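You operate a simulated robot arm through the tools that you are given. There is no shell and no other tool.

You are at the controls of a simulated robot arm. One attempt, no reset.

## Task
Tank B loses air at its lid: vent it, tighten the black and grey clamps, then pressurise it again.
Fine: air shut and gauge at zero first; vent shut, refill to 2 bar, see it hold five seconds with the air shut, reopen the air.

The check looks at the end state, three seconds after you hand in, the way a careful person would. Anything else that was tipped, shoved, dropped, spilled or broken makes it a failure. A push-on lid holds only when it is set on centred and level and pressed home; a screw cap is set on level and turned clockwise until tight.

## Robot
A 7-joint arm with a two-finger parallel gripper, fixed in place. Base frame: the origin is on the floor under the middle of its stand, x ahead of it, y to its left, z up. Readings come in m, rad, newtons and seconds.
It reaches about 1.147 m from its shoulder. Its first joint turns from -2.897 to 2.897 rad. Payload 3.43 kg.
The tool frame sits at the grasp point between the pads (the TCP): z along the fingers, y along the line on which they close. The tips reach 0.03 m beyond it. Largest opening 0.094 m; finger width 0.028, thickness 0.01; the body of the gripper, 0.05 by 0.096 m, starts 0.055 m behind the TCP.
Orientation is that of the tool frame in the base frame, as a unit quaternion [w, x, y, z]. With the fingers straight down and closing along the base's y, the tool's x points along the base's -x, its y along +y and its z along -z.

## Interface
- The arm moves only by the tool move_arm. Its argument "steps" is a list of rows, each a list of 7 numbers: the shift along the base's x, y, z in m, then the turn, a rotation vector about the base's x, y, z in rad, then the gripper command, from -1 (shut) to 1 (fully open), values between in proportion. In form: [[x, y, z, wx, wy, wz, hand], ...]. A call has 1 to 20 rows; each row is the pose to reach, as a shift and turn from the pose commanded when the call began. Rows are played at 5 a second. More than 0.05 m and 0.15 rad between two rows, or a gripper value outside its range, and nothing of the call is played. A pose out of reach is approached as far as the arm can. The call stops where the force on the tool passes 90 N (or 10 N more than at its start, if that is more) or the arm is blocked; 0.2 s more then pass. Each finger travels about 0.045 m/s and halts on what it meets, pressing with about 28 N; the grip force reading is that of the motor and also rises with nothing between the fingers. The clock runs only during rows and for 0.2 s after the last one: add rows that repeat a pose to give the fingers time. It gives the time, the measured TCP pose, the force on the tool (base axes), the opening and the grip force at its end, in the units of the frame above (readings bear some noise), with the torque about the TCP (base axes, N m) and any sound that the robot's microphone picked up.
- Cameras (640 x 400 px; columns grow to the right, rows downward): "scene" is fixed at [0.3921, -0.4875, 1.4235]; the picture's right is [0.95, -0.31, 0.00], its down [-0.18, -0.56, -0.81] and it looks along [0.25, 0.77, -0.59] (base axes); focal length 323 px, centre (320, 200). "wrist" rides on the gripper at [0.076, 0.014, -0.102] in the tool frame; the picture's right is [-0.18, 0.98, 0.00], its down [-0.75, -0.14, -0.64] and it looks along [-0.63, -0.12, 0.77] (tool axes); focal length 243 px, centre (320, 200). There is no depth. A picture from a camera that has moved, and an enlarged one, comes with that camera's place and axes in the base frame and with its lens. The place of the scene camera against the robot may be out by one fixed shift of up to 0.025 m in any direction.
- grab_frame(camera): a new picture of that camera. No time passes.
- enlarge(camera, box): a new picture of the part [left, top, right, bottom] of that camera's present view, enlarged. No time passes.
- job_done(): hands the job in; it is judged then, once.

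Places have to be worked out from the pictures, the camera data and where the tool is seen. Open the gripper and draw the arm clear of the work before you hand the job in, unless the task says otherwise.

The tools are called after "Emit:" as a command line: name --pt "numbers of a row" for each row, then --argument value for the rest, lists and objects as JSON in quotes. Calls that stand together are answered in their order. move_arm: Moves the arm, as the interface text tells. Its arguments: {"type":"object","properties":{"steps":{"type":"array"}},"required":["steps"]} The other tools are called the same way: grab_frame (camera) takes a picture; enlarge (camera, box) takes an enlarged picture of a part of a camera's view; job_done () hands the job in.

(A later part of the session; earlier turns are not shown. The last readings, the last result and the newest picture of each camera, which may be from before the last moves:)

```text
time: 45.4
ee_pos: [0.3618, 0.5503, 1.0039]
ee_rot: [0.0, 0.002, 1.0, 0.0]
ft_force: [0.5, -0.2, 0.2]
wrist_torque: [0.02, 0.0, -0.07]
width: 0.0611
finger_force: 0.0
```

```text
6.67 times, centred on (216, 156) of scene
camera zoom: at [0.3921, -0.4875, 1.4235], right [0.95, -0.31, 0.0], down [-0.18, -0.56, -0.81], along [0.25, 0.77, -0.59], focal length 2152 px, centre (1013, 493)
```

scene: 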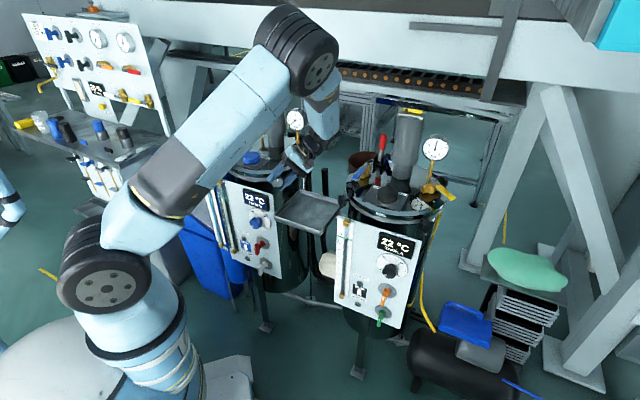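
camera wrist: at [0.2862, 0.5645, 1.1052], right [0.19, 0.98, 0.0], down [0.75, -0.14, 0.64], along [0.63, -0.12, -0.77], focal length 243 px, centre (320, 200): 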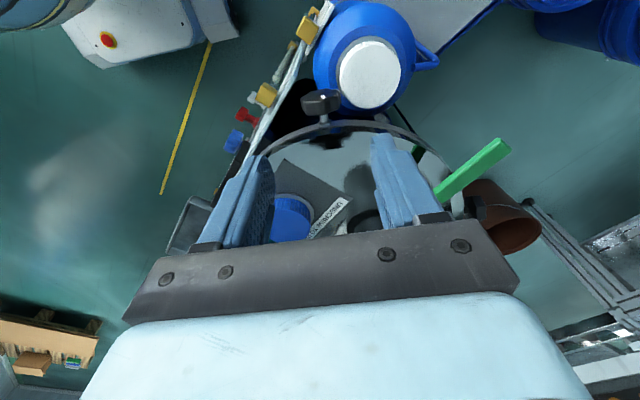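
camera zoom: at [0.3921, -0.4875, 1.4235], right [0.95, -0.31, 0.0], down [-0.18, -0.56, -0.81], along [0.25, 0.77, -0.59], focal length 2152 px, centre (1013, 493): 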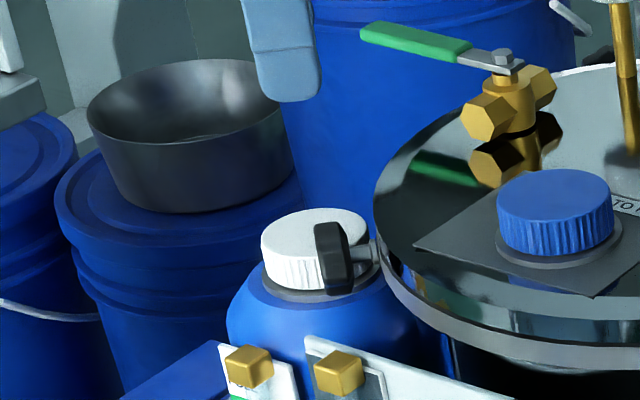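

Black knob at about (0.364, 0.5505, 0.868); the white bottle cap sits close on its +y side just below the axis. I lean the hand 0.25 rad toward -y so the +y fingertip stays above the cap, and slide down astride the knob.

Emit:
move_arm --pt "0.002 -0.015 -0.01 0.125 0 0 0.2" --pt "0.002 -0.0295 -0.02 0.25 0 0 0.2" --pt "0.002 -0.0215 -0.052 0.25 0 0 0.2" --pt "0.002 -0.0125 -0.086 0.25 0 0 0.2" --pt "0.002 -0.008 -0.104 0.25 0 0 0.2"

Emit:
grab_frame --camera "wrist"

Emit:
enlarge --camera "wrist" --box '[250, 90, 410, 250]'

Emit:
enlarge --camera "scene" --box '[186, 126, 246, 186]'

```text
time: 46.6
ee_pos: [0.3631, 0.5433, 0.898]
ee_rot: [-0.001, 0.0, 0.992, 0.125]
ft_force: [-0.6, 0.1, 0.0]
wrist_torque: [0.0, 0.02, 0.0]
width: 0.0562
finger_force: 0.0
```

```text
taken
camera wrist: at [0.286, 0.5306, 1.0002], right [0.19, 0.95, 0.24], down [0.75, -0.3, 0.59], along [0.63, 0.07, -0.77], focal length 243 px, centre (320, 200)
```

wrist: 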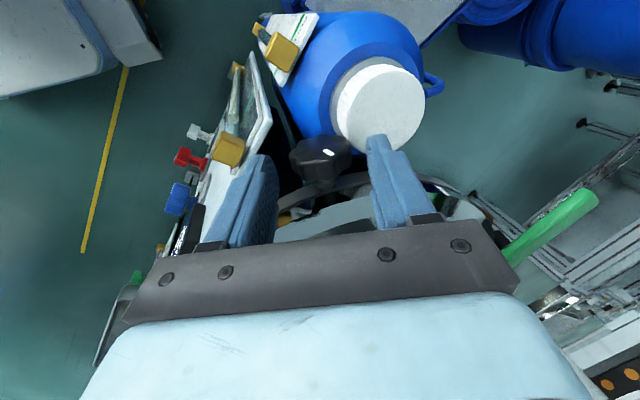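

```text
2.50 times, centred on (330, 170) of wrist
camera zoom: at [0.286, 0.5306, 1.0002], right [0.19, 0.95, 0.24], down [0.75, -0.3, 0.59], along [0.63, 0.07, -0.77], focal length 606 px, centre (295, 275)
```

zoom: 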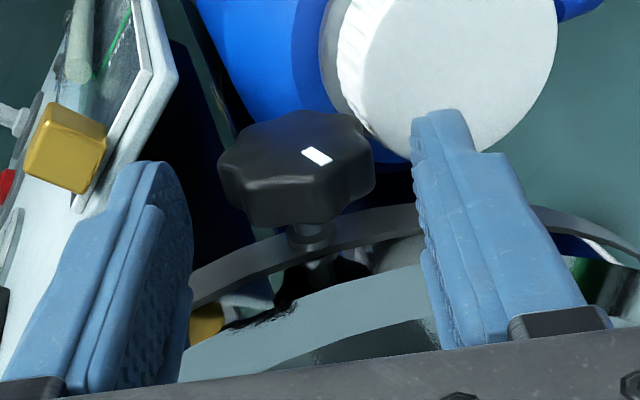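

```text
6.67 times, centred on (216, 156) of scene
camera zoom: at [0.3921, -0.4875, 1.4235], right [0.95, -0.31, 0.0], down [-0.18, -0.56, -0.81], along [0.25, 0.77, -0.59], focal length 2152 px, centre (1013, 493)
```

zoom: 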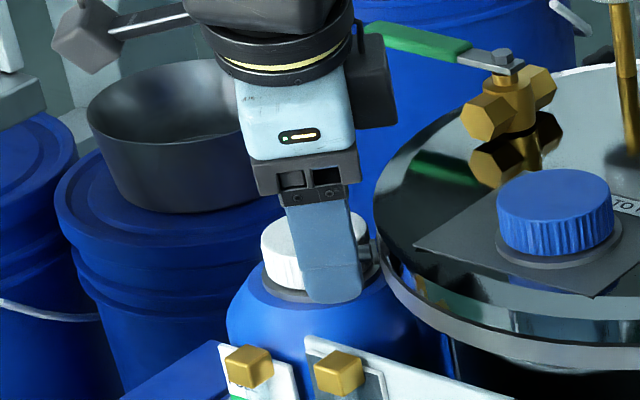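

The knob is centred between the fingers and the +y fingertip clears the cap. I descend the last 13 mm, close, and turn the first 0.28 rad clockwise (about +x).

Emit:
move_arm --pt "0 0.0013 -0.006 0 0 0 0.2" --pt "0 0.0027 -0.0126 0 0 0 0.2" --pt "0 0.0027 -0.0126 0 0 0 -0.5" --pt "0 0.0027 -0.0126 0 0 0 -1" --pt "0 0.0027 -0.0126 0 0 0 -1"

Emit:
enlarge --camera "wrist" --box '[250, 90, 410, 250]'

```text
time: 47.8
ee_pos: [0.3633, 0.5463, 0.8855]
ee_rot: [0.001, 0.0, 0.992, 0.126]
ft_force: [1.4, 18.6, 6.2]
wrist_torque: [0.43, 0.1, 0.06]
width: 0.0373
finger_force: 44.8
```

```text
2.50 times, centred on (330, 170) of wrist
camera zoom: at [0.2869, 0.5339, 0.9881], right [0.18, 0.95, 0.25], down [0.75, -0.3, 0.59], along [0.63, 0.08, -0.77], focal length 606 px, centre (295, 275)
```

zoom: 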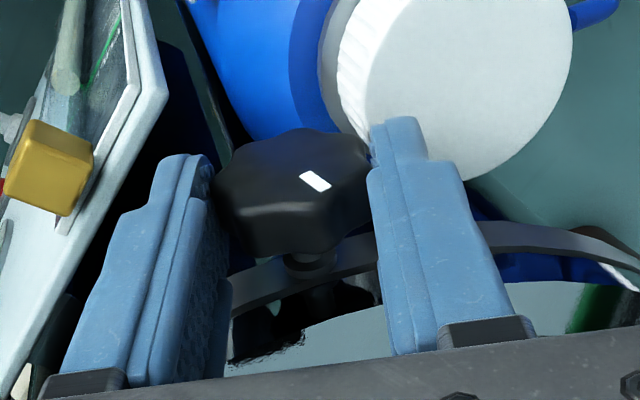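

The black knob is held (37.3 mm). I turn it clockwise about +x in steps, 0.42 rad first.

Emit:
move_arm --pt "0 0.001 0 0 0 0 -1" --pt "0 -0.0013 -0.0008 0.14 0 0 -1" --pt "0 -0.0036 -0.0019 0.28 0 0 -1" --pt "0 -0.0057 -0.0033 0.42 0 0 -1"

Emit:
grab_frame --camera "wrist"

Emit:
enlarge --camera "wrist" --box '[250, 90, 410, 250]'

Emit:
enlarge --camera "scene" --box '[186, 106, 266, 186]'

```text
time: 48.8
ee_pos: [0.363, 0.5382, 0.8831]
ee_rot: [-0.001, -0.001, 0.945, 0.328]
ft_force: [-7.0, 15.6, -4.1]
wrist_torque: [0.18, -0.19, 0.24]
width: 0.0371
finger_force: 45.2
```

```text
taken
camera wrist: at [0.2874, 0.4847, 0.9713], right [0.18, 0.77, 0.61], down [0.75, -0.51, 0.41], along [0.63, 0.38, -0.68], focal length 243 px, centre (320, 200)
```

wrist: 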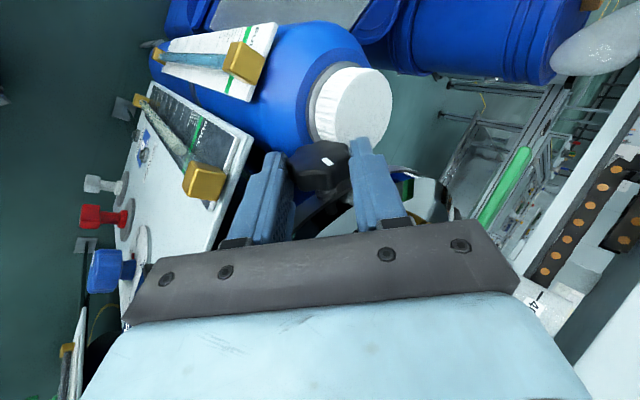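

```text
2.50 times, centred on (330, 170) of wrist
camera zoom: at [0.2874, 0.4847, 0.9713], right [0.18, 0.77, 0.61], down [0.75, -0.51, 0.41], along [0.63, 0.38, -0.68], focal length 606 px, centre (295, 275)
```

zoom: 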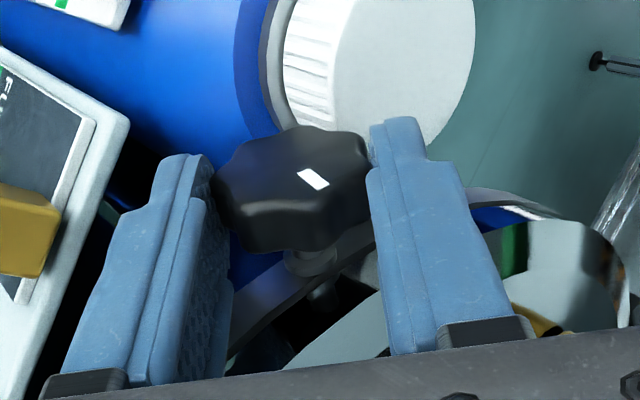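

```text
5.00 times, centred on (226, 146) of scene
camera zoom: at [0.3921, -0.4875, 1.4235], right [0.95, -0.31, 0.0], down [-0.18, -0.56, -0.81], along [0.25, 0.77, -0.59], focal length 1614 px, centre (790, 470)
```

zoom: 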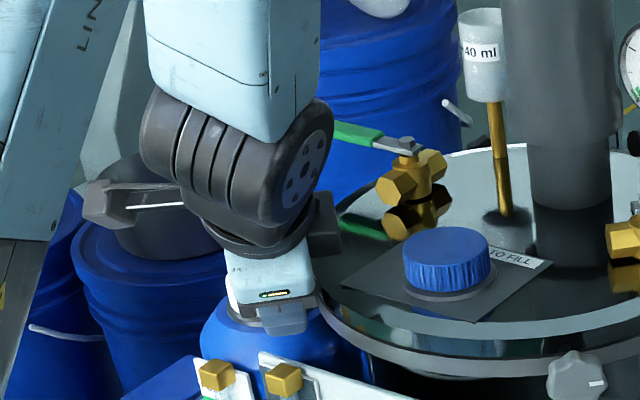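

The knob is turning with the grip (mark fixed relative to the fingers) and loads are small. I continue to about 1.05 rad lean.

Emit:
move_arm --pt "0 -0.0018 -0.0017 0.14 0 0 -1" --pt "0 -0.0034 -0.0036 0.28 0 0 -1" --pt "0 -0.0044 -0.0051 0.38 0 0 -1"

Emit:
grab_frame --camera "wrist"

Emit:
enlarge --camera "scene" --box '[186, 106, 266, 186]'

```text
time: 49.6
ee_pos: [0.3639, 0.532, 0.8761]
ee_rot: [-0.003, 0.002, 0.867, 0.499]
ft_force: [-15.0, -14.9, -36.0]
wrist_torque: [-0.9, 0.31, 0.53]
width: 0.037
finger_force: 44.5
```

```text
taken
camera wrist: at [0.2879, 0.45, 0.9402], right [0.19, 0.49, 0.85], down [0.75, -0.63, 0.2], along [0.63, 0.6, -0.49], focal length 243 px, centre (320, 200)
```

wrist: 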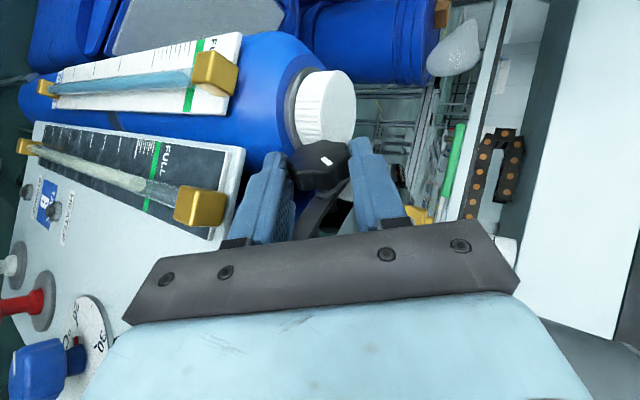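

```text
5.00 times, centred on (226, 146) of scene
camera zoom: at [0.3921, -0.4875, 1.4235], right [0.95, -0.31, 0.0], down [-0.18, -0.56, -0.81], along [0.25, 0.77, -0.59], focal length 1614 px, centre (790, 470)
```

zoom: 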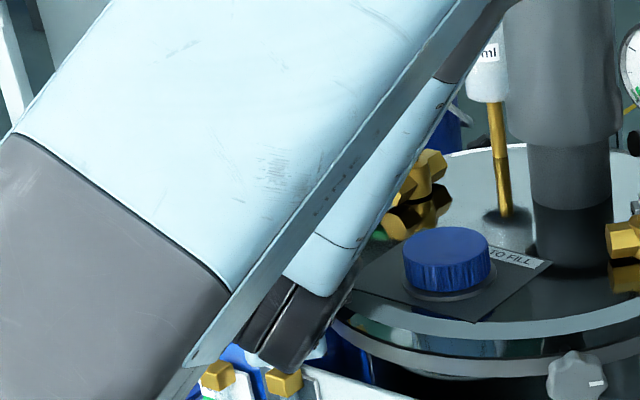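

Turned to 1.05 rad; the arm's forearm now leans over, so I check the whole scene before the return swing.

Emit:
grab_frame --camera "scene"

Emit:
enlarge --camera "wrist" --box '[250, 90, 410, 250]'

```text
taken
```

scene: 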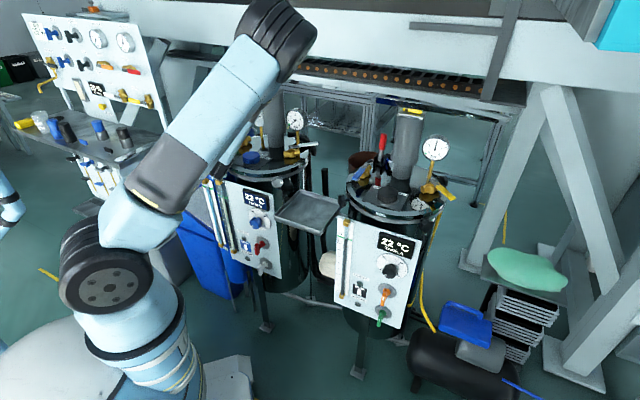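

```text
2.50 times, centred on (330, 170) of wrist
camera zoom: at [0.2879, 0.45, 0.9402], right [0.19, 0.49, 0.85], down [0.75, -0.63, 0.2], along [0.63, 0.6, -0.49], focal length 606 px, centre (295, 275)
```

zoom: 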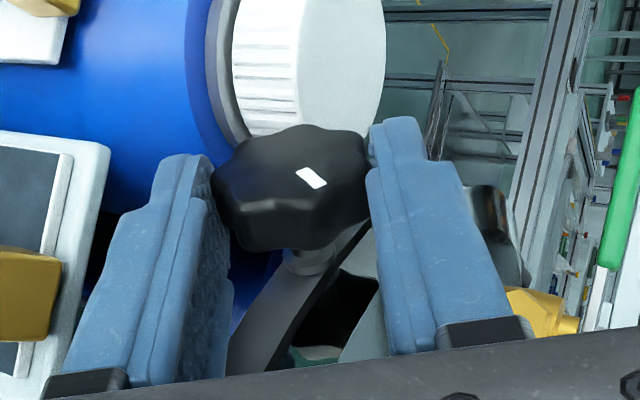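

The arm is clear of everything. I open slightly, rotate back around the knob to the 0.25 rad lean, and regrip.

Emit:
move_arm --pt "0 0 0 0 0 0 0.2" --pt "0 0 0 0 0 0 0.2" --pt "0 0 0 0 0 0 0.2" --pt "0 0.001 0.0015 -0.1 0 0 0.2" --pt "0 0.0026 0.0034 -0.24 0 0 0.2" --pt "0 0.0044 0.0051 -0.38 0 0 0.2" --pt "0 0.0065 0.0065 -0.52 0 0 0.2" --pt "0 0.0088 0.0076 -0.66 0 0 0.2" --pt "0 0.0111 0.0084 -0.8 0 0 0.2" --pt "0 0.0111 0.0084 -0.8 0 0 0.2"

Emit:
enlarge --camera "wrist" --box '[250, 90, 410, 250]'

```text
time: 51.4
ee_pos: [0.3736, 0.5331, 0.8871]
ee_rot: [-0.005, 0.009, 0.976, 0.218]
ft_force: [-21.5, -1.5, 10.9]
wrist_torque: [0.1, -0.2, 0.62]
width: 0.058
finger_force: 1.3
stopped in row 8: the force on the tool passed its limit at 121 N (the readings are from after the stop); the commanded pose is now the measured one
```

```text
2.50 times, centred on (330, 170) of wrist
camera zoom: at [0.2984, 0.5028, 0.986], right [0.2, 0.89, 0.41], down [0.75, -0.41, 0.51], along [0.62, 0.21, -0.75], focal length 606 px, centre (295, 275)
```

zoom: 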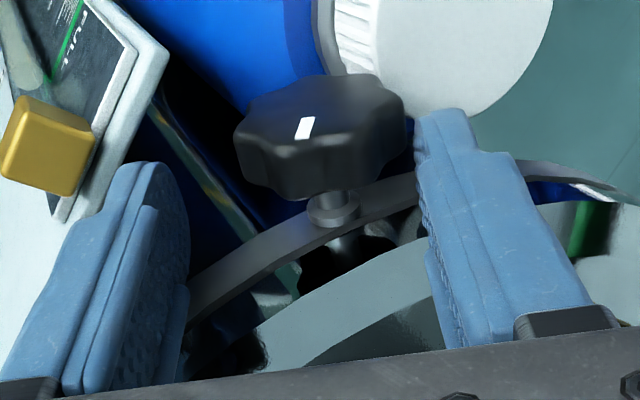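

The return swing hit something (121 N) and stopped with the tool about 1 cm off in +x. I check the scene and wrist for what is touching and whether anything was displaced.

Emit:
grab_frame --camera "scene"

Emit:
enlarge --camera "scene" --box '[186, 96, 286, 186]'

Emit:
grab_frame --camera "wrist"

```text
taken
```

scene: 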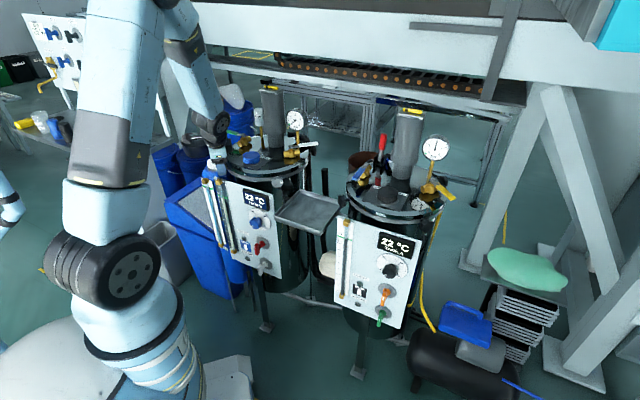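

```text
4.44 times, centred on (236, 141) of scene
camera zoom: at [0.3921, -0.4875, 1.4235], right [0.95, -0.31, 0.0], down [-0.18, -0.56, -0.81], along [0.25, 0.77, -0.59], focal length 1434 px, centre (693, 462)
```

zoom: 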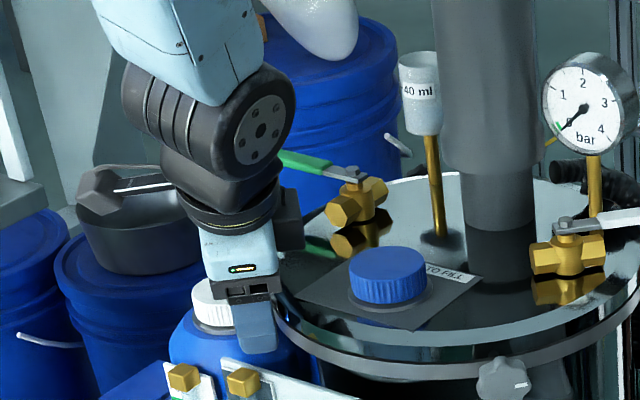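

```text
taken
camera wrist: at [0.2984, 0.5028, 0.986], right [0.2, 0.89, 0.41], down [0.75, -0.41, 0.51], along [0.62, 0.21, -0.75], focal length 243 px, centre (320, 200)
```

wrist: 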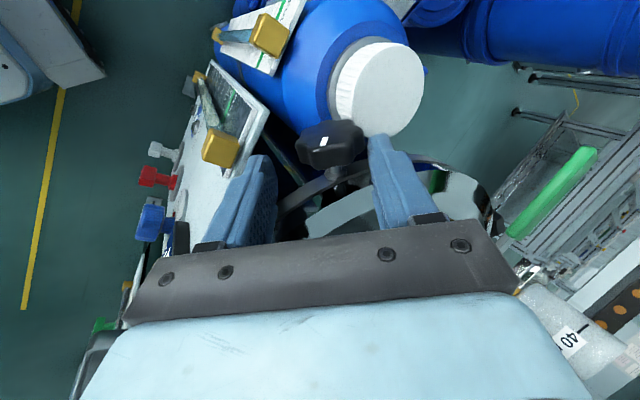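

Nothing looks displaced; the elbow swung between configurations and dragged the hand ~8 mm so a finger pushed on the knob. I recentre the hand on the knob, and from now on keep the lean below about 0.75 rad to avoid that flip.

Emit:
move_arm --pt "-0.005 0.0045 0 0 -0.007 0.008 0.25" --pt "-0.0096 0.0089 0.001 0 -0.0137 0.0154 0.25" --pt "-0.0096 0.0089 0.001 0 -0.0137 0.0154 0.25"

Emit:
enlarge --camera "wrist" --box '[250, 90, 410, 250]'

Emit:
grab_frame --camera "scene"

```text
time: 52.2
ee_pos: [0.3697, 0.5417, 0.8868]
ee_rot: [0.001, 0.004, 0.976, 0.217]
ft_force: [-0.8, -0.4, -0.2]
wrist_torque: [0.03, 0.02, 0.0]
width: 0.0588
finger_force: 0.1
```

```text
2.50 times, centred on (330, 170) of wrist
camera zoom: at [0.2928, 0.5108, 0.985], right [0.19, 0.89, 0.42], down [0.75, -0.41, 0.52], along [0.63, 0.21, -0.74], focal length 606 px, centre (295, 275)
```

zoom: 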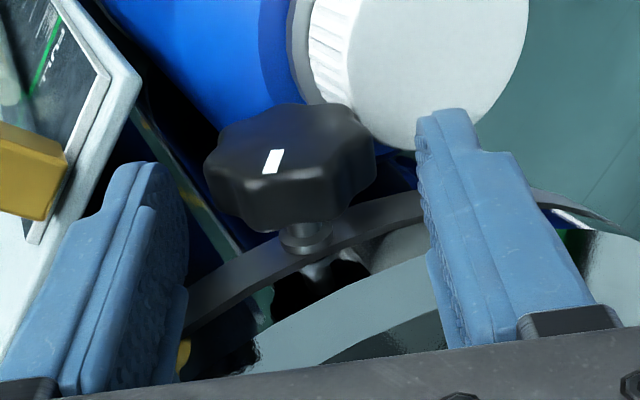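

```text
taken
```

scene: 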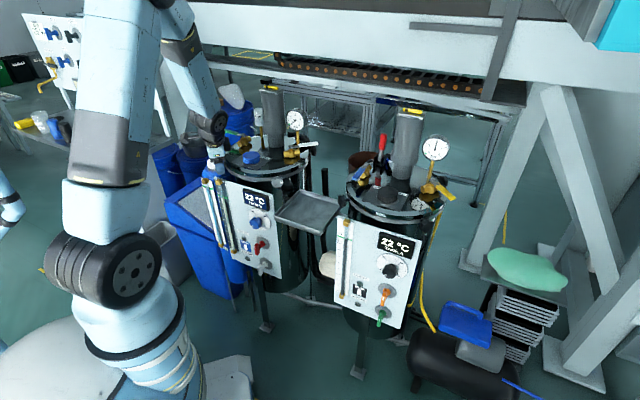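

Free again (no force) and the knob sits between the fingers. I rotate back to a 0.1 rad lean, recentring in x, and check before gripping.

Emit:
move_arm --pt "-0.004 0.0029 0.0003 -0.14 0 0 0.25" --pt "-0.0067 0.0056 0.0009 -0.28 0 0 0.25" --pt "-0.0067 0.0068 0.0011 -0.34 0 0 0.2" --pt "-0.0067 0.0068 0.0011 -0.34 0 0 0.2"

Emit:
enlarge --camera "wrist" --box '[250, 90, 410, 250]'

```text
time: 53.2
ee_pos: [0.3613, 0.5478, 0.8866]
ee_rot: [0.002, 0.003, 0.999, 0.048]
ft_force: [-0.1, -1.1, -0.6]
wrist_torque: [-0.02, 0.01, 0.01]
width: 0.0566
finger_force: 0.0
```

```text
2.50 times, centred on (330, 170) of wrist
camera zoom: at [0.2865, 0.5522, 0.9902], right [0.19, 0.98, 0.1], down [0.75, -0.21, 0.63], along [0.63, -0.05, -0.77], focal length 606 px, centre (295, 275)
```

zoom: 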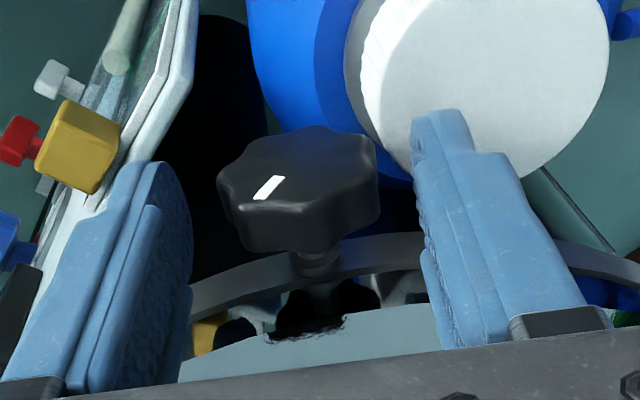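

Centred again, mark has advanced about 0.8 rad. I close and turn the next stroke up to a 0.74 rad lean.

Emit:
move_arm --pt "0.0015 0.0005 0 0 0 0 -0.5" --pt "0.0015 0.0005 0 0 0 0 -1" --pt "0.0015 0.0005 0 0 0 0 -1" --pt "0.0015 -0.0022 -0.0005 0.14 0 0 -1" --pt "0.0015 -0.0048 -0.0013 0.28 0 0 -1" --pt "0.0015 -0.0073 -0.0025 0.42 0 0 -1" --pt "0.0015 -0.0096 -0.004 0.56 0 0 -1" --pt "0.0015 -0.0108 -0.005 0.64 0 0 -1"

Emit:
enlarge --camera "wrist" --box '[250, 90, 410, 250]'

Emit:
grab_frame --camera "scene"

```text
time: 55.0
ee_pos: [0.3408, 0.5424, 0.8836]
ee_rot: [-0.013, -0.015, 0.933, 0.358]
ft_force: [-0.3, 0.2, 0.4]
wrist_torque: [0.02, -0.02, -0.02]
width: 0.0
finger_force: 32.7
stopped in row 8: the force on the tool passed its limit at 102 N (the readings are from after the stop); the commanded pose is now the measured one
```

```text
2.50 times, centred on (330, 170) of wrist
camera zoom: at [0.2686, 0.4808, 0.9702], right [0.17, 0.74, 0.65], down [0.78, -0.51, 0.37], along [0.61, 0.45, -0.66], focal length 606 px, centre (295, 275)
```

zoom: 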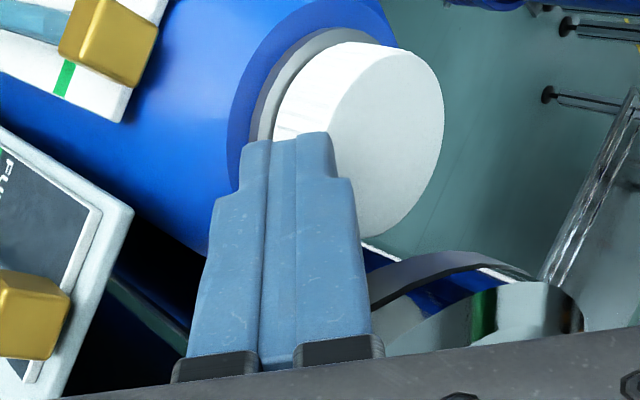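

```text
taken
```

scene: 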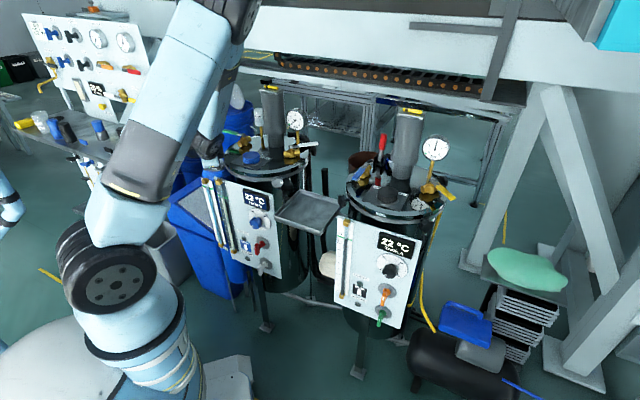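

The elbow flipped again and the fingers slipped off in front of the knob (now closed, no load). I withdraw upward along the hand axis to safe height before reorienting.

Emit:
move_arm --pt "0 -0.013 0.015 0 0 0 -1" --pt "-0.003 -0.03 0.035 0 0 0 -1" --pt "-0.006 -0.045 0.065 0 0 0 -1" --pt "-0.006 -0.045 0.11 0 0 0 -1"

Emit:
grab_frame --camera "wrist"

Emit:
enlarge --camera "scene" --box '[186, 106, 266, 186]'

```text
time: 56.0
ee_pos: [0.3341, 0.4972, 0.9954]
ee_rot: [-0.012, -0.014, 0.934, 0.358]
ft_force: [-0.1, 0.1, -0.1]
wrist_torque: [0.0, 0.0, 0.02]
width: 0.0002
finger_force: 32.7
```

```text
taken
camera wrist: at [0.2617, 0.436, 1.0824], right [0.17, 0.74, 0.65], down [0.78, -0.51, 0.37], along [0.61, 0.45, -0.66], focal length 243 px, centre (320, 200)
```

wrist: 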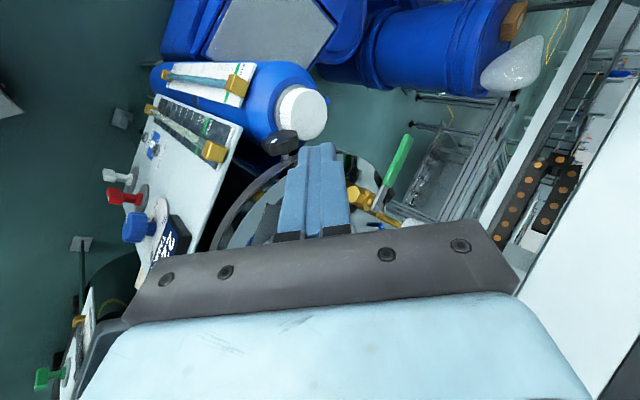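

```text
5.00 times, centred on (226, 146) of scene
camera zoom: at [0.3921, -0.4875, 1.4235], right [0.95, -0.31, 0.0], down [-0.18, -0.56, -0.81], along [0.25, 0.77, -0.59], focal length 1614 px, centre (790, 470)
```

zoom: 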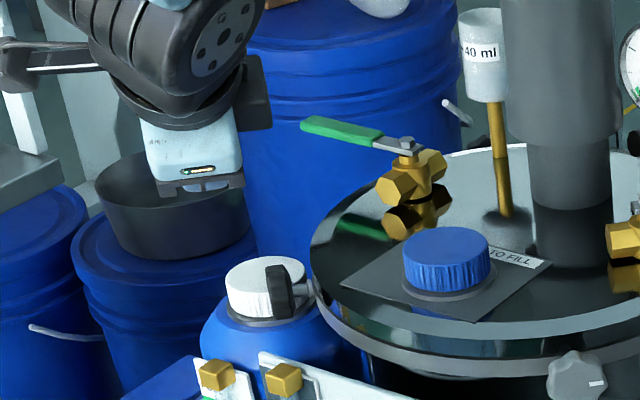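

The bottle, panel and valves look undisturbed. I zoom on the black knob to read its mark.

Emit:
enlarge --camera "wrist" --box '[240, 90, 330, 170]'

```text
5.00 times, centred on (285, 130) of wrist
camera zoom: at [0.2617, 0.436, 1.0824], right [0.17, 0.74, 0.65], down [0.78, -0.51, 0.37], along [0.61, 0.45, -0.66], focal length 1213 px, centre (495, 550)
```

zoom: 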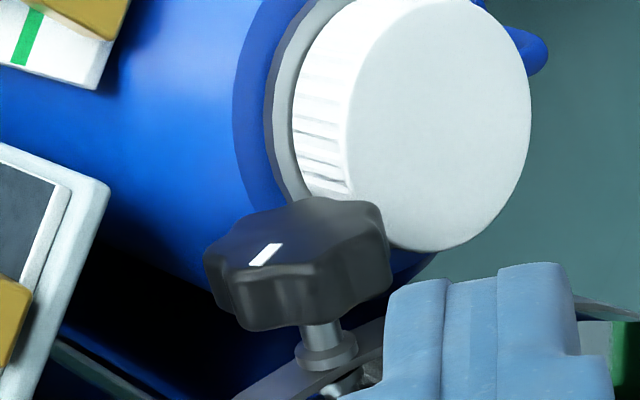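

The mark shows the black knob has now turned about 1.4 rad in total. At safe height I bring the hand back near upright over the knob, opening the fingers.

Emit:
move_arm --pt "0.0 0 0.02 -0.09 -0.003 -0.004 0" --pt "0.0 0 0.03 -0.18 -0.007 -0.009 0.25" --pt "0.0 0 0.03 -0.27 -0.01 -0.013 0.25" --pt "0.0 0 0.03 -0.36 -0.013 -0.018 0.25" --pt "0.0 0 0.03 -0.45 -0.017 -0.022 0.25" --pt "0.0 0 0.03 -0.54 -0.02 -0.027 0.25" --pt "0.0 0 0.03 -0.63 -0.0234 -0.031 0.25" --pt "0.0145 0.021 0.03 -0.63 -0.0234 -0.031 0.25" --pt "0.029 0.0423 0.02 -0.63 -0.0234 -0.031 0.25" --pt "0.029 0.0423 -0.0 -0.63 -0.0234 -0.031 0.25" --pt "0.029 0.0423 -0.0 -0.63 -0.0234 -0.031 0.25"

Emit:
grab_frame --camera "wrist"

Emit:
enlarge --camera "wrist" --box '[250, 50, 410, 210]'

Emit:
grab_frame --camera "scene"

```text
time: 58.4
ee_pos: [0.3651, 0.5423, 0.9948]
ee_rot: [0.001, 0.0, 0.999, 0.051]
ft_force: [0.5, 0.1, 0.6]
wrist_torque: [0.02, 0.03, -0.03]
width: 0.0589
finger_force: 0.1
```

```text
taken
camera wrist: at [0.2886, 0.5445, 1.0984], right [0.19, 0.98, 0.1], down [0.75, -0.21, 0.62], along [0.63, -0.04, -0.78], focal length 243 px, centre (320, 200)
```

wrist: 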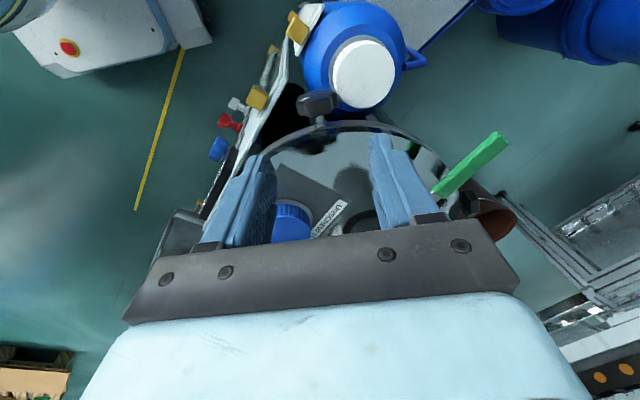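

```text
2.50 times, centred on (330, 130) of wrist
camera zoom: at [0.2886, 0.5445, 1.0984], right [0.19, 0.98, 0.1], down [0.75, -0.21, 0.62], along [0.63, -0.04, -0.78], focal length 606 px, centre (295, 375)
```

zoom: 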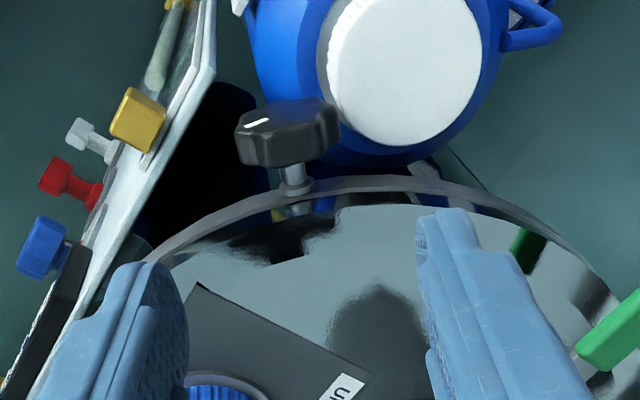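

```text
taken
```

scene: 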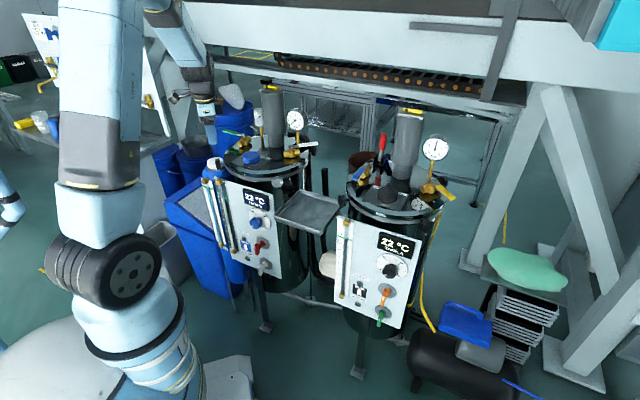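

The arm is back in its steadier posture, leaned 0.1 rad. I descend onto the black knob again with the fingers at 58 mm.

Emit:
move_arm --pt "-0.002 0.002 -0.035 0 0 0 0.2" --pt "-0.002 0.004 -0.07 0 0 0 0.2" --pt "-0.002 0.0055 -0.095 0 0 0 0.2" --pt "-0.002 0.0063 -0.1074 0 0 0 0.2" --pt "-0.002 0.0063 -0.1074 0 0 0 0.2"

Emit:
enlarge --camera "wrist" --box '[250, 90, 410, 250]'

```text
time: 59.6
ee_pos: [0.3609, 0.5455, 0.8861]
ee_rot: [0.0, 0.001, 0.999, 0.051]
ft_force: [1.1, 0.5, 0.5]
wrist_torque: [-0.05, 0.0, 0.0]
width: 0.0566
finger_force: 0.1
```

```text
2.50 times, centred on (330, 170) of wrist
camera zoom: at [0.2859, 0.5492, 0.9889], right [0.19, 0.98, 0.1], down [0.75, -0.21, 0.62], along [0.63, -0.04, -0.78], focal length 606 px, centre (295, 275)
```

zoom: 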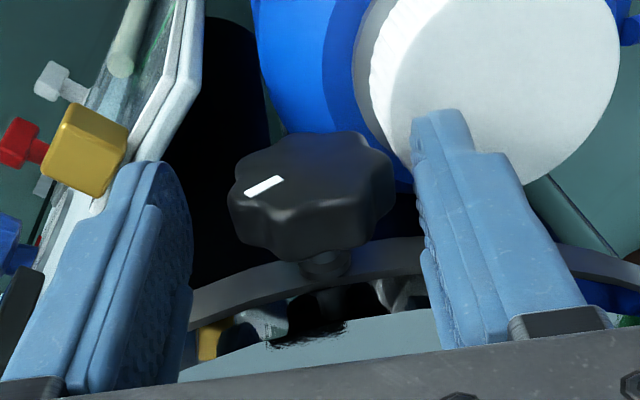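

The black mark is now near 3 o'clock, the same place the grey one stopped. I recentre by 3 mm, close and turn on to feel for the stop, staying under 0.6 rad lean.

Emit:
move_arm --pt "0.002 0.0035 0.001 0 0 0 0.2" --pt "0.002 0.0035 0.001 0 0 0 -0.5" --pt "0.002 0.0035 0.001 0 0 0 -1" --pt "0.002 0.0035 0.001 0 0 0 -1" --pt "0.002 0.0008 0.0005 0.14 0 0 -1" --pt "0.002 -0.0018 -0.0003 0.28 0 0 -1"

Emit:
enlarge --camera "wrist" --box '[250, 90, 410, 250]'

```text
time: 61.0
ee_pos: [0.3637, 0.5429, 0.8859]
ee_rot: [-0.001, 0.001, 0.982, 0.19]
ft_force: [-4.9, 0.7, -1.0]
wrist_torque: [-0.02, 0.65, 0.3]
width: 0.0371
finger_force: 44.7
```

```text
2.50 times, centred on (330, 170) of wrist
camera zoom: at [0.2878, 0.5177, 0.9857], right [0.19, 0.91, 0.37], down [0.75, -0.37, 0.54], along [0.63, 0.18, -0.76], focal length 606 px, centre (295, 275)
```

zoom: 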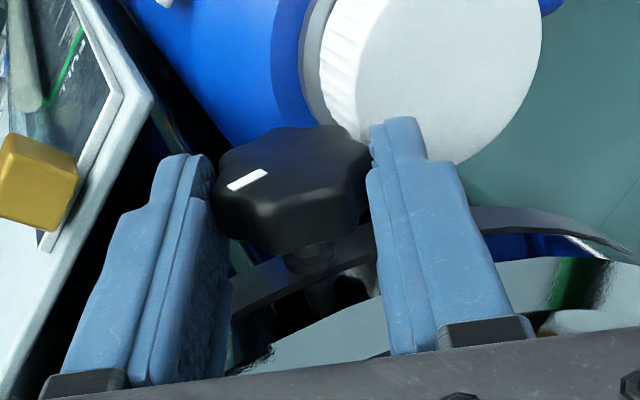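

The mark barely moved this time; I turn a bit further and compare the mark and torque again.

Emit:
move_arm --pt "0 -0.0013 -0.0006 0.07 0 0 -1" --pt "0 -0.0025 -0.0012 0.14 0 0 -1" --pt "0 -0.0038 -0.002 0.22 0 0 -1"

Emit:
enlarge --camera "wrist" --box '[250, 90, 410, 250]'

```text
time: 61.8
ee_pos: [0.3636, 0.5389, 0.8838]
ee_rot: [0.0, 0.0, 0.955, 0.296]
ft_force: [-5.5, 0.7, -11.5]
wrist_torque: [-0.12, 0.27, 0.42]
width: 0.037
finger_force: 44.6
```

```text
2.50 times, centred on (330, 170) of wrist
camera zoom: at [0.2881, 0.4924, 0.9755], right [0.19, 0.81, 0.56], down [0.75, -0.48, 0.45], along [0.63, 0.34, -0.7], focal length 606 px, centre (295, 275)
```

zoom: 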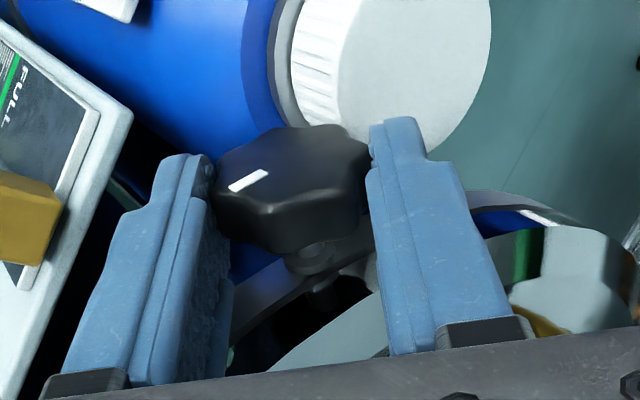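

Now the mark moved with the hand (about 98° from up), so it is still turning. I ratchet back to 0.1 rad lean for another stroke.

Emit:
move_arm --pt "0 0 0 0 0 0 0.2" --pt "0 0 0 0 0 0 0.2" --pt "0 0 0 0 0 0 0.2" --pt "0 0.0013 0.0008 -0.08 0 0 0.2" --pt "0 0.0038 0.002 -0.22 0 0 0.2" --pt "0 0.0064 0.0028 -0.36 0 0 0.2" --pt "0 0.0091 0.0033 -0.5 0 0 0.2" --pt "0 0.0091 0.0033 -0.5 0 0 0.2"

Emit:
enlarge --camera "wrist" --box '[250, 90, 410, 250]'

```text
time: 63.6
ee_pos: [0.3641, 0.549, 0.8876]
ee_rot: [0.001, 0.001, 0.999, 0.051]
ft_force: [0.4, 0.1, -0.1]
wrist_torque: [0.01, -0.01, 0.01]
width: 0.0565
finger_force: 0.0
```

```text
2.50 times, centred on (330, 170) of wrist
camera zoom: at [0.2888, 0.5529, 0.9912], right [0.19, 0.98, 0.1], down [0.75, -0.21, 0.62], along [0.63, -0.04, -0.77], focal length 606 px, centre (295, 275)
```

zoom: 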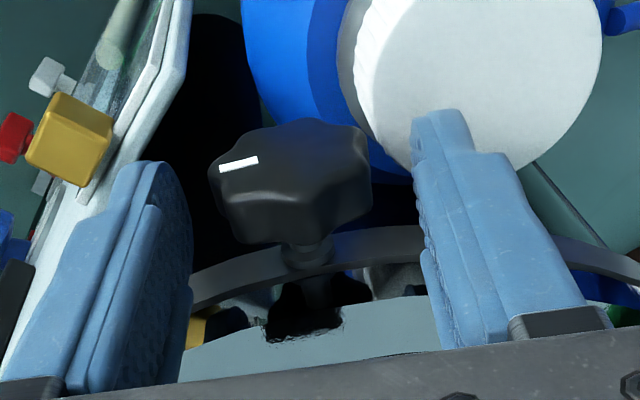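

Centred. I close and turn the next stroke to 0.6 rad.

Emit:
move_arm --pt "0 0 0 0 0 0 -0.5" --pt "0 0 0 0 0 0 -1" --pt "0 0 0 0 0 0 -1" --pt "0 -0.0027 -0.0005 0.14 0 0 -1" --pt "0 -0.0053 -0.0013 0.28 0 0 -1" --pt "0 -0.0078 -0.0025 0.42 0 0 -1" --pt "0 -0.0091 -0.0033 0.5 0 0 -1"

Emit:
enlarge --camera "wrist" --box '[250, 90, 410, 250]'

```text
time: 65.2
ee_pos: [0.3639, 0.5392, 0.884]
ee_rot: [0.0, 0.001, 0.955, 0.296]
ft_force: [-3.5, -12.3, -10.5]
wrist_torque: [-0.47, 0.12, 0.16]
width: 0.0373
finger_force: 45.3
```

```text
2.50 times, centred on (330, 170) of wrist
camera zoom: at [0.2886, 0.4922, 0.9759], right [0.19, 0.81, 0.56], down [0.75, -0.48, 0.45], along [0.63, 0.34, -0.7], focal length 606 px, centre (295, 275)
```

zoom: 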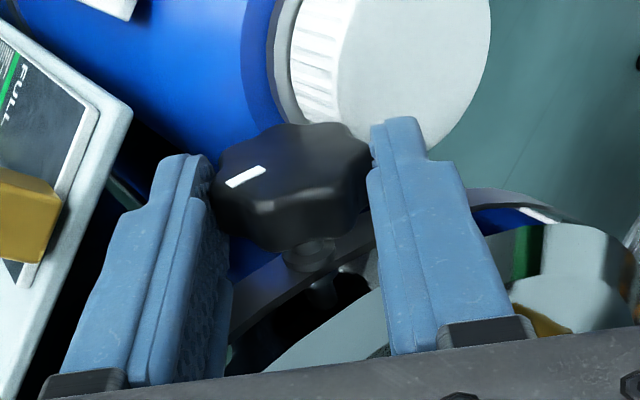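

The mark ended where it began this stroke while torque rose to about 0.5 N·m, suggesting the black clamp has reached its stop. I release, return to the same view and compare the mark exactly.

Emit:
move_arm --pt "0 0 0 0 0 0 0.2" --pt "0 0 0 0 0 0 0.2" --pt "0 0 0 0 0 0 0.2" --pt "0 0.0013 0.0008 -0.08 0 0 0.2" --pt "0 0.0038 0.002 -0.22 0 0 0.2" --pt "0 0.0064 0.0028 -0.36 0 0 0.2" --pt "0 0.0091 0.0033 -0.5 0 0 0.2" --pt "0 0.0091 0.0033 -0.5 0 0 0.2"

Emit:
enlarge --camera "wrist" --box '[250, 90, 410, 250]'

```text
time: 67.0
ee_pos: [0.3644, 0.5486, 0.8877]
ee_rot: [-0.001, 0.001, 0.999, 0.051]
ft_force: [0.0, -0.1, -0.4]
wrist_torque: [0.01, -0.01, -0.03]
width: 0.0562
finger_force: 0.1
```

```text
2.50 times, centred on (330, 170) of wrist
camera zoom: at [0.2893, 0.5524, 0.9913], right [0.19, 0.98, 0.1], down [0.75, -0.21, 0.62], along [0.63, -0.04, -0.77], focal length 606 px, centre (295, 275)
```

zoom: 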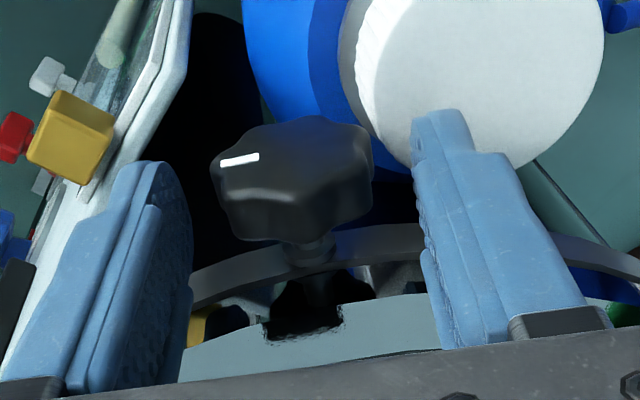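

The mark is within ~3° of before. I do one more firm stroke to confirm it will not advance.

Emit:
move_arm --pt "0 0.0005 -0.003 0 0 0 -0.5" --pt "0 0.0005 -0.003 0 0 0 -1" --pt "0 0.0005 -0.003 0 0 0 -1" --pt "0 -0.0022 -0.0035 0.14 0 0 -1" --pt "0 -0.0048 -0.0043 0.28 0 0 -1"

Emit:
enlarge --camera "wrist" --box '[250, 90, 410, 250]'

Emit:
move_arm --pt "0 -0.0025 -0.001 0.14 0 0 -1" --pt "0 -0.0038 -0.002 0.22 0 0 -1"

Emit:
enlarge --camera "wrist" --box '[250, 90, 410, 250]'

```text
time: 68.2
ee_pos: [0.3638, 0.5457, 0.8824]
ee_rot: [-0.001, 0.0, 0.982, 0.19]
ft_force: [-5.7, 1.6, -4.8]
wrist_torque: [-0.6, 0.28, 0.13]
width: 0.0376
finger_force: 44.7
```

```text
2.50 times, centred on (330, 170) of wrist
camera zoom: at [0.2886, 0.5191, 0.9829], right [0.19, 0.91, 0.37], down [0.75, -0.37, 0.54], along [0.63, 0.18, -0.76], focal length 606 px, centre (295, 275)
```

zoom: 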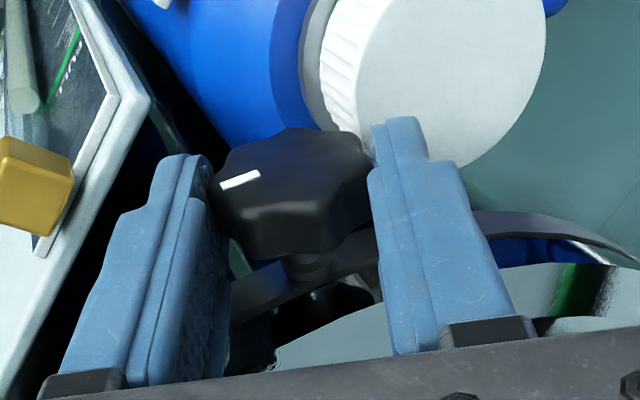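

```text
time: 68.8
ee_pos: [0.3591, 0.5398, 0.8802]
ee_rot: [-0.003, -0.002, 0.955, 0.296]
ft_force: [-30.9, 0.6, -20.6]
wrist_torque: [0.07, 0.94, -0.14]
width: 0.0373
finger_force: 45.1
```

```text
2.50 times, centred on (330, 170) of wrist
camera zoom: at [0.2846, 0.494, 0.9731], right [0.18, 0.81, 0.55], down [0.76, -0.47, 0.45], along [0.63, 0.34, -0.7], focal length 606 px, centre (295, 275)
```

zoom: 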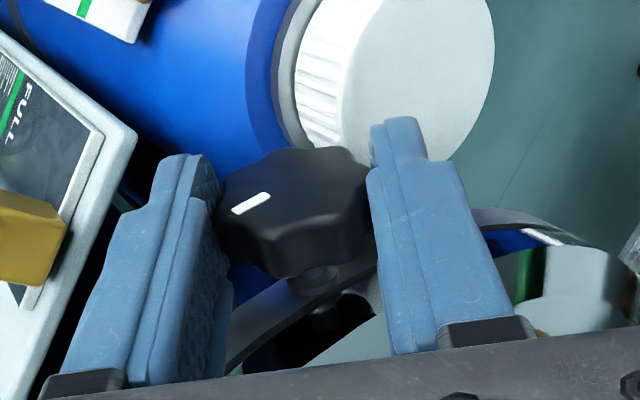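

The mark again holds at about 3 o'clock while the grip slips – the black clamp is tight too. I release, straighten, and lift away, then check both clamps and gauge.

Emit:
move_arm --pt "0 0 0 0 0 0 0.2" --pt "0 0 0 0 0 0 0.25" --pt "0 0 0.001 0 0 0 0.25" --pt "0 0.0013 0.003 -0.08 0 0 0.25" --pt "0 0.0038 0.005 -0.22 0 0 0.25" --pt "0 0.0064 0.006 -0.36 0 0 0.25" --pt "0 0.0085 0.0075 -0.5 0 0 0.25" --pt "0 0.005 0.04 -0.5 0 0 0.25" --pt "-0.01 0.0 0.08 -0.55 0 0 0.25" --pt "-0.03 -0.02 0.12 -0.6 0 0 0.25"

Emit:
grab_frame --camera "wrist"

Emit:
enlarge --camera "wrist" --box '[250, 90, 410, 250]'

Emit:
grab_frame --camera "scene"

```text
time: 70.0
ee_pos: [0.3733, 0.5352, 0.8835]
ee_rot: [-0.007, 0.009, 0.978, 0.209]
ft_force: [-19.9, -1.3, 10.8]
wrist_torque: [0.11, -0.22, 0.55]
width: 0.0595
finger_force: 0.9
stopped in row 5: the force on the tool passed its limit at 133 N (the readings are from after the stop); the commanded pose is now the measured one
```

```text
taken
camera wrist: at [0.2989, 0.5062, 0.9846], right [0.21, 0.89, 0.4], down [0.76, -0.4, 0.52], along [0.62, 0.2, -0.76], focal length 243 px, centre (320, 200)
```

wrist: 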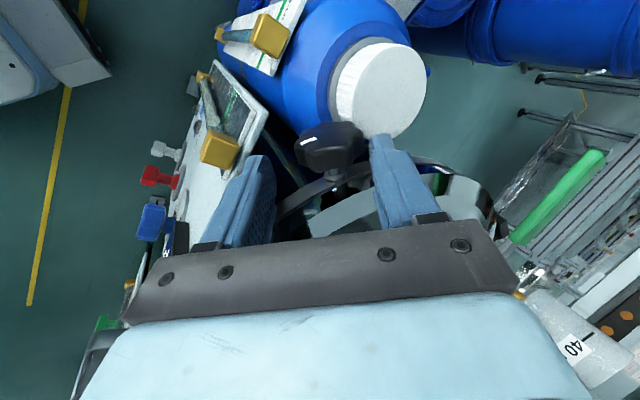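

```text
2.50 times, centred on (330, 170) of wrist
camera zoom: at [0.2989, 0.5062, 0.9846], right [0.21, 0.89, 0.4], down [0.76, -0.4, 0.52], along [0.62, 0.2, -0.76], focal length 606 px, centre (295, 275)
```

zoom: 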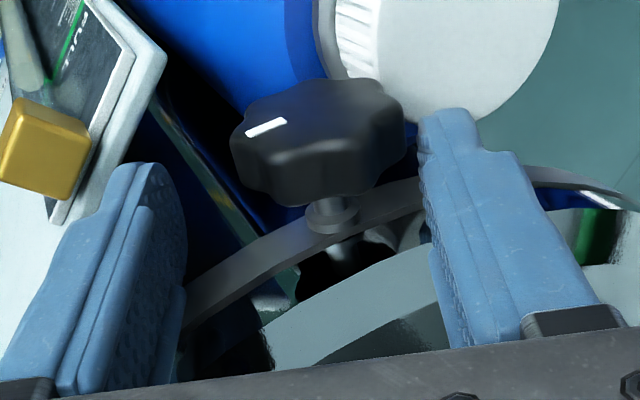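

```text
taken
```

scene: 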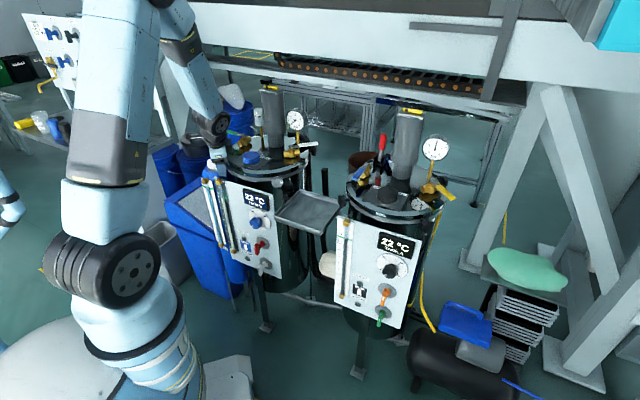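

The same elbow flip bumped the knob during the return, but its mark is unchanged (still ~95°) and nothing else moved. I recentre and withdraw straight along the hand axis instead.

Emit:
move_arm --pt "-0.005 0.004 0.0015 0 -0.009 0.007 0.25" --pt "-0.0093 0.0071 0.0028 0 -0.0175 0.0147 0.25" --pt "-0.0093 0.0071 0.0028 0 -0.0175 0.0147 0.25" --pt "-0.0093 -0.0011 0.021 0 -0.0175 0.0147 0.25" --pt "-0.0093 -0.0111 0.0435 0 -0.0175 0.0147 0.25" --pt "-0.0093 -0.0211 0.085 0 -0.0175 0.0147 0.25" --pt "-0.0093 -0.0211 0.12 0 -0.0175 0.0147 0.25"

Emit:
grab_frame --camera "wrist"

Emit:
enlarge --camera "scene" --box '[190, 80, 330, 200]'

```text
time: 71.6
ee_pos: [0.3668, 0.512, 1.0048]
ee_rot: [0.001, 0.003, 0.978, 0.21]
ft_force: [0.0, 0.0, -0.3]
wrist_torque: [-0.01, 0.02, -0.01]
width: 0.0588
finger_force: 0.1
```

```text
taken
camera wrist: at [0.2905, 0.4836, 1.1033], right [0.19, 0.9, 0.4], down [0.75, -0.4, 0.53], along [0.63, 0.2, -0.75], focal length 243 px, centre (320, 200)
```

wrist: 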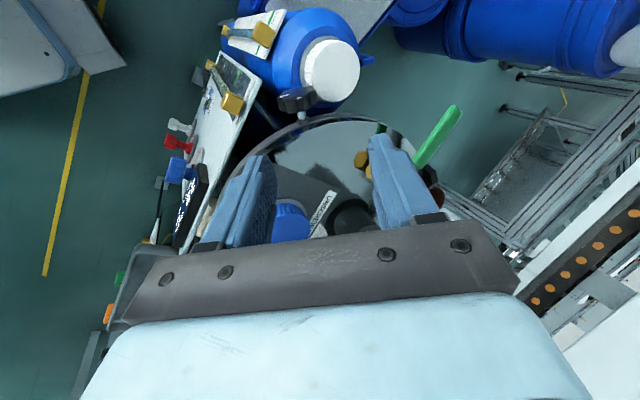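

```text
3.33 times, centred on (260, 140) of scene
camera zoom: at [0.3921, -0.4875, 1.4235], right [0.95, -0.31, 0.0], down [-0.18, -0.56, -0.81], along [0.25, 0.77, -0.59], focal length 1076 px, centre (520, 400)
```

zoom: 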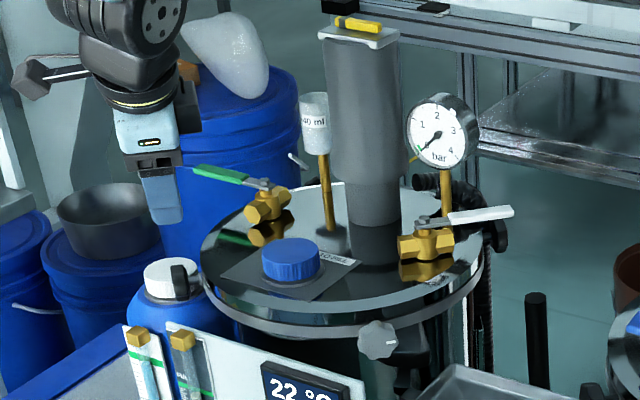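

Both clamps look tight and the gauge is at zero with the vent open. Next I straighten the hand at height, then head round to the vent handle to shut it.

Emit:
move_arm --pt "0 -0.01 0.03 -0.14 0 0 0.25" --pt "0 -0.03 0.06 -0.28 0 0 0.25" --pt "0.01 -0.06 0.085 -0.423 0 0.006 0" --pt "0.03 -0.09 0.1 -0.423 0 0.006 -1" --pt "0.06 -0.12 0.1 -0.423 0 0.006 -1"

Emit:
grab_frame --camera "wrist"

```text
time: 72.8
ee_pos: [0.4257, 0.3906, 1.1042]
ee_rot: [0.002, 0.0, 1.0, -0.001]
ft_force: [-1.0, -0.3, -0.7]
wrist_torque: [-0.04, -0.03, 0.0]
width: 0.0
finger_force: 4.2
```

```text
taken
camera wrist: at [0.3499, 0.4043, 1.2061], right [0.18, 0.98, 0.0], down [0.75, -0.14, 0.64], along [0.63, -0.12, -0.77], focal length 243 px, centre (320, 200)
```

wrist: 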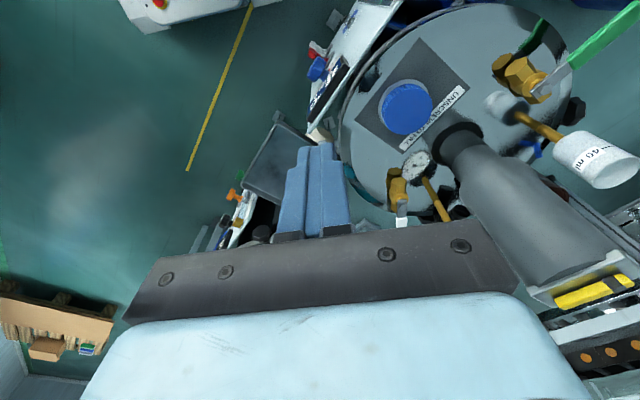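

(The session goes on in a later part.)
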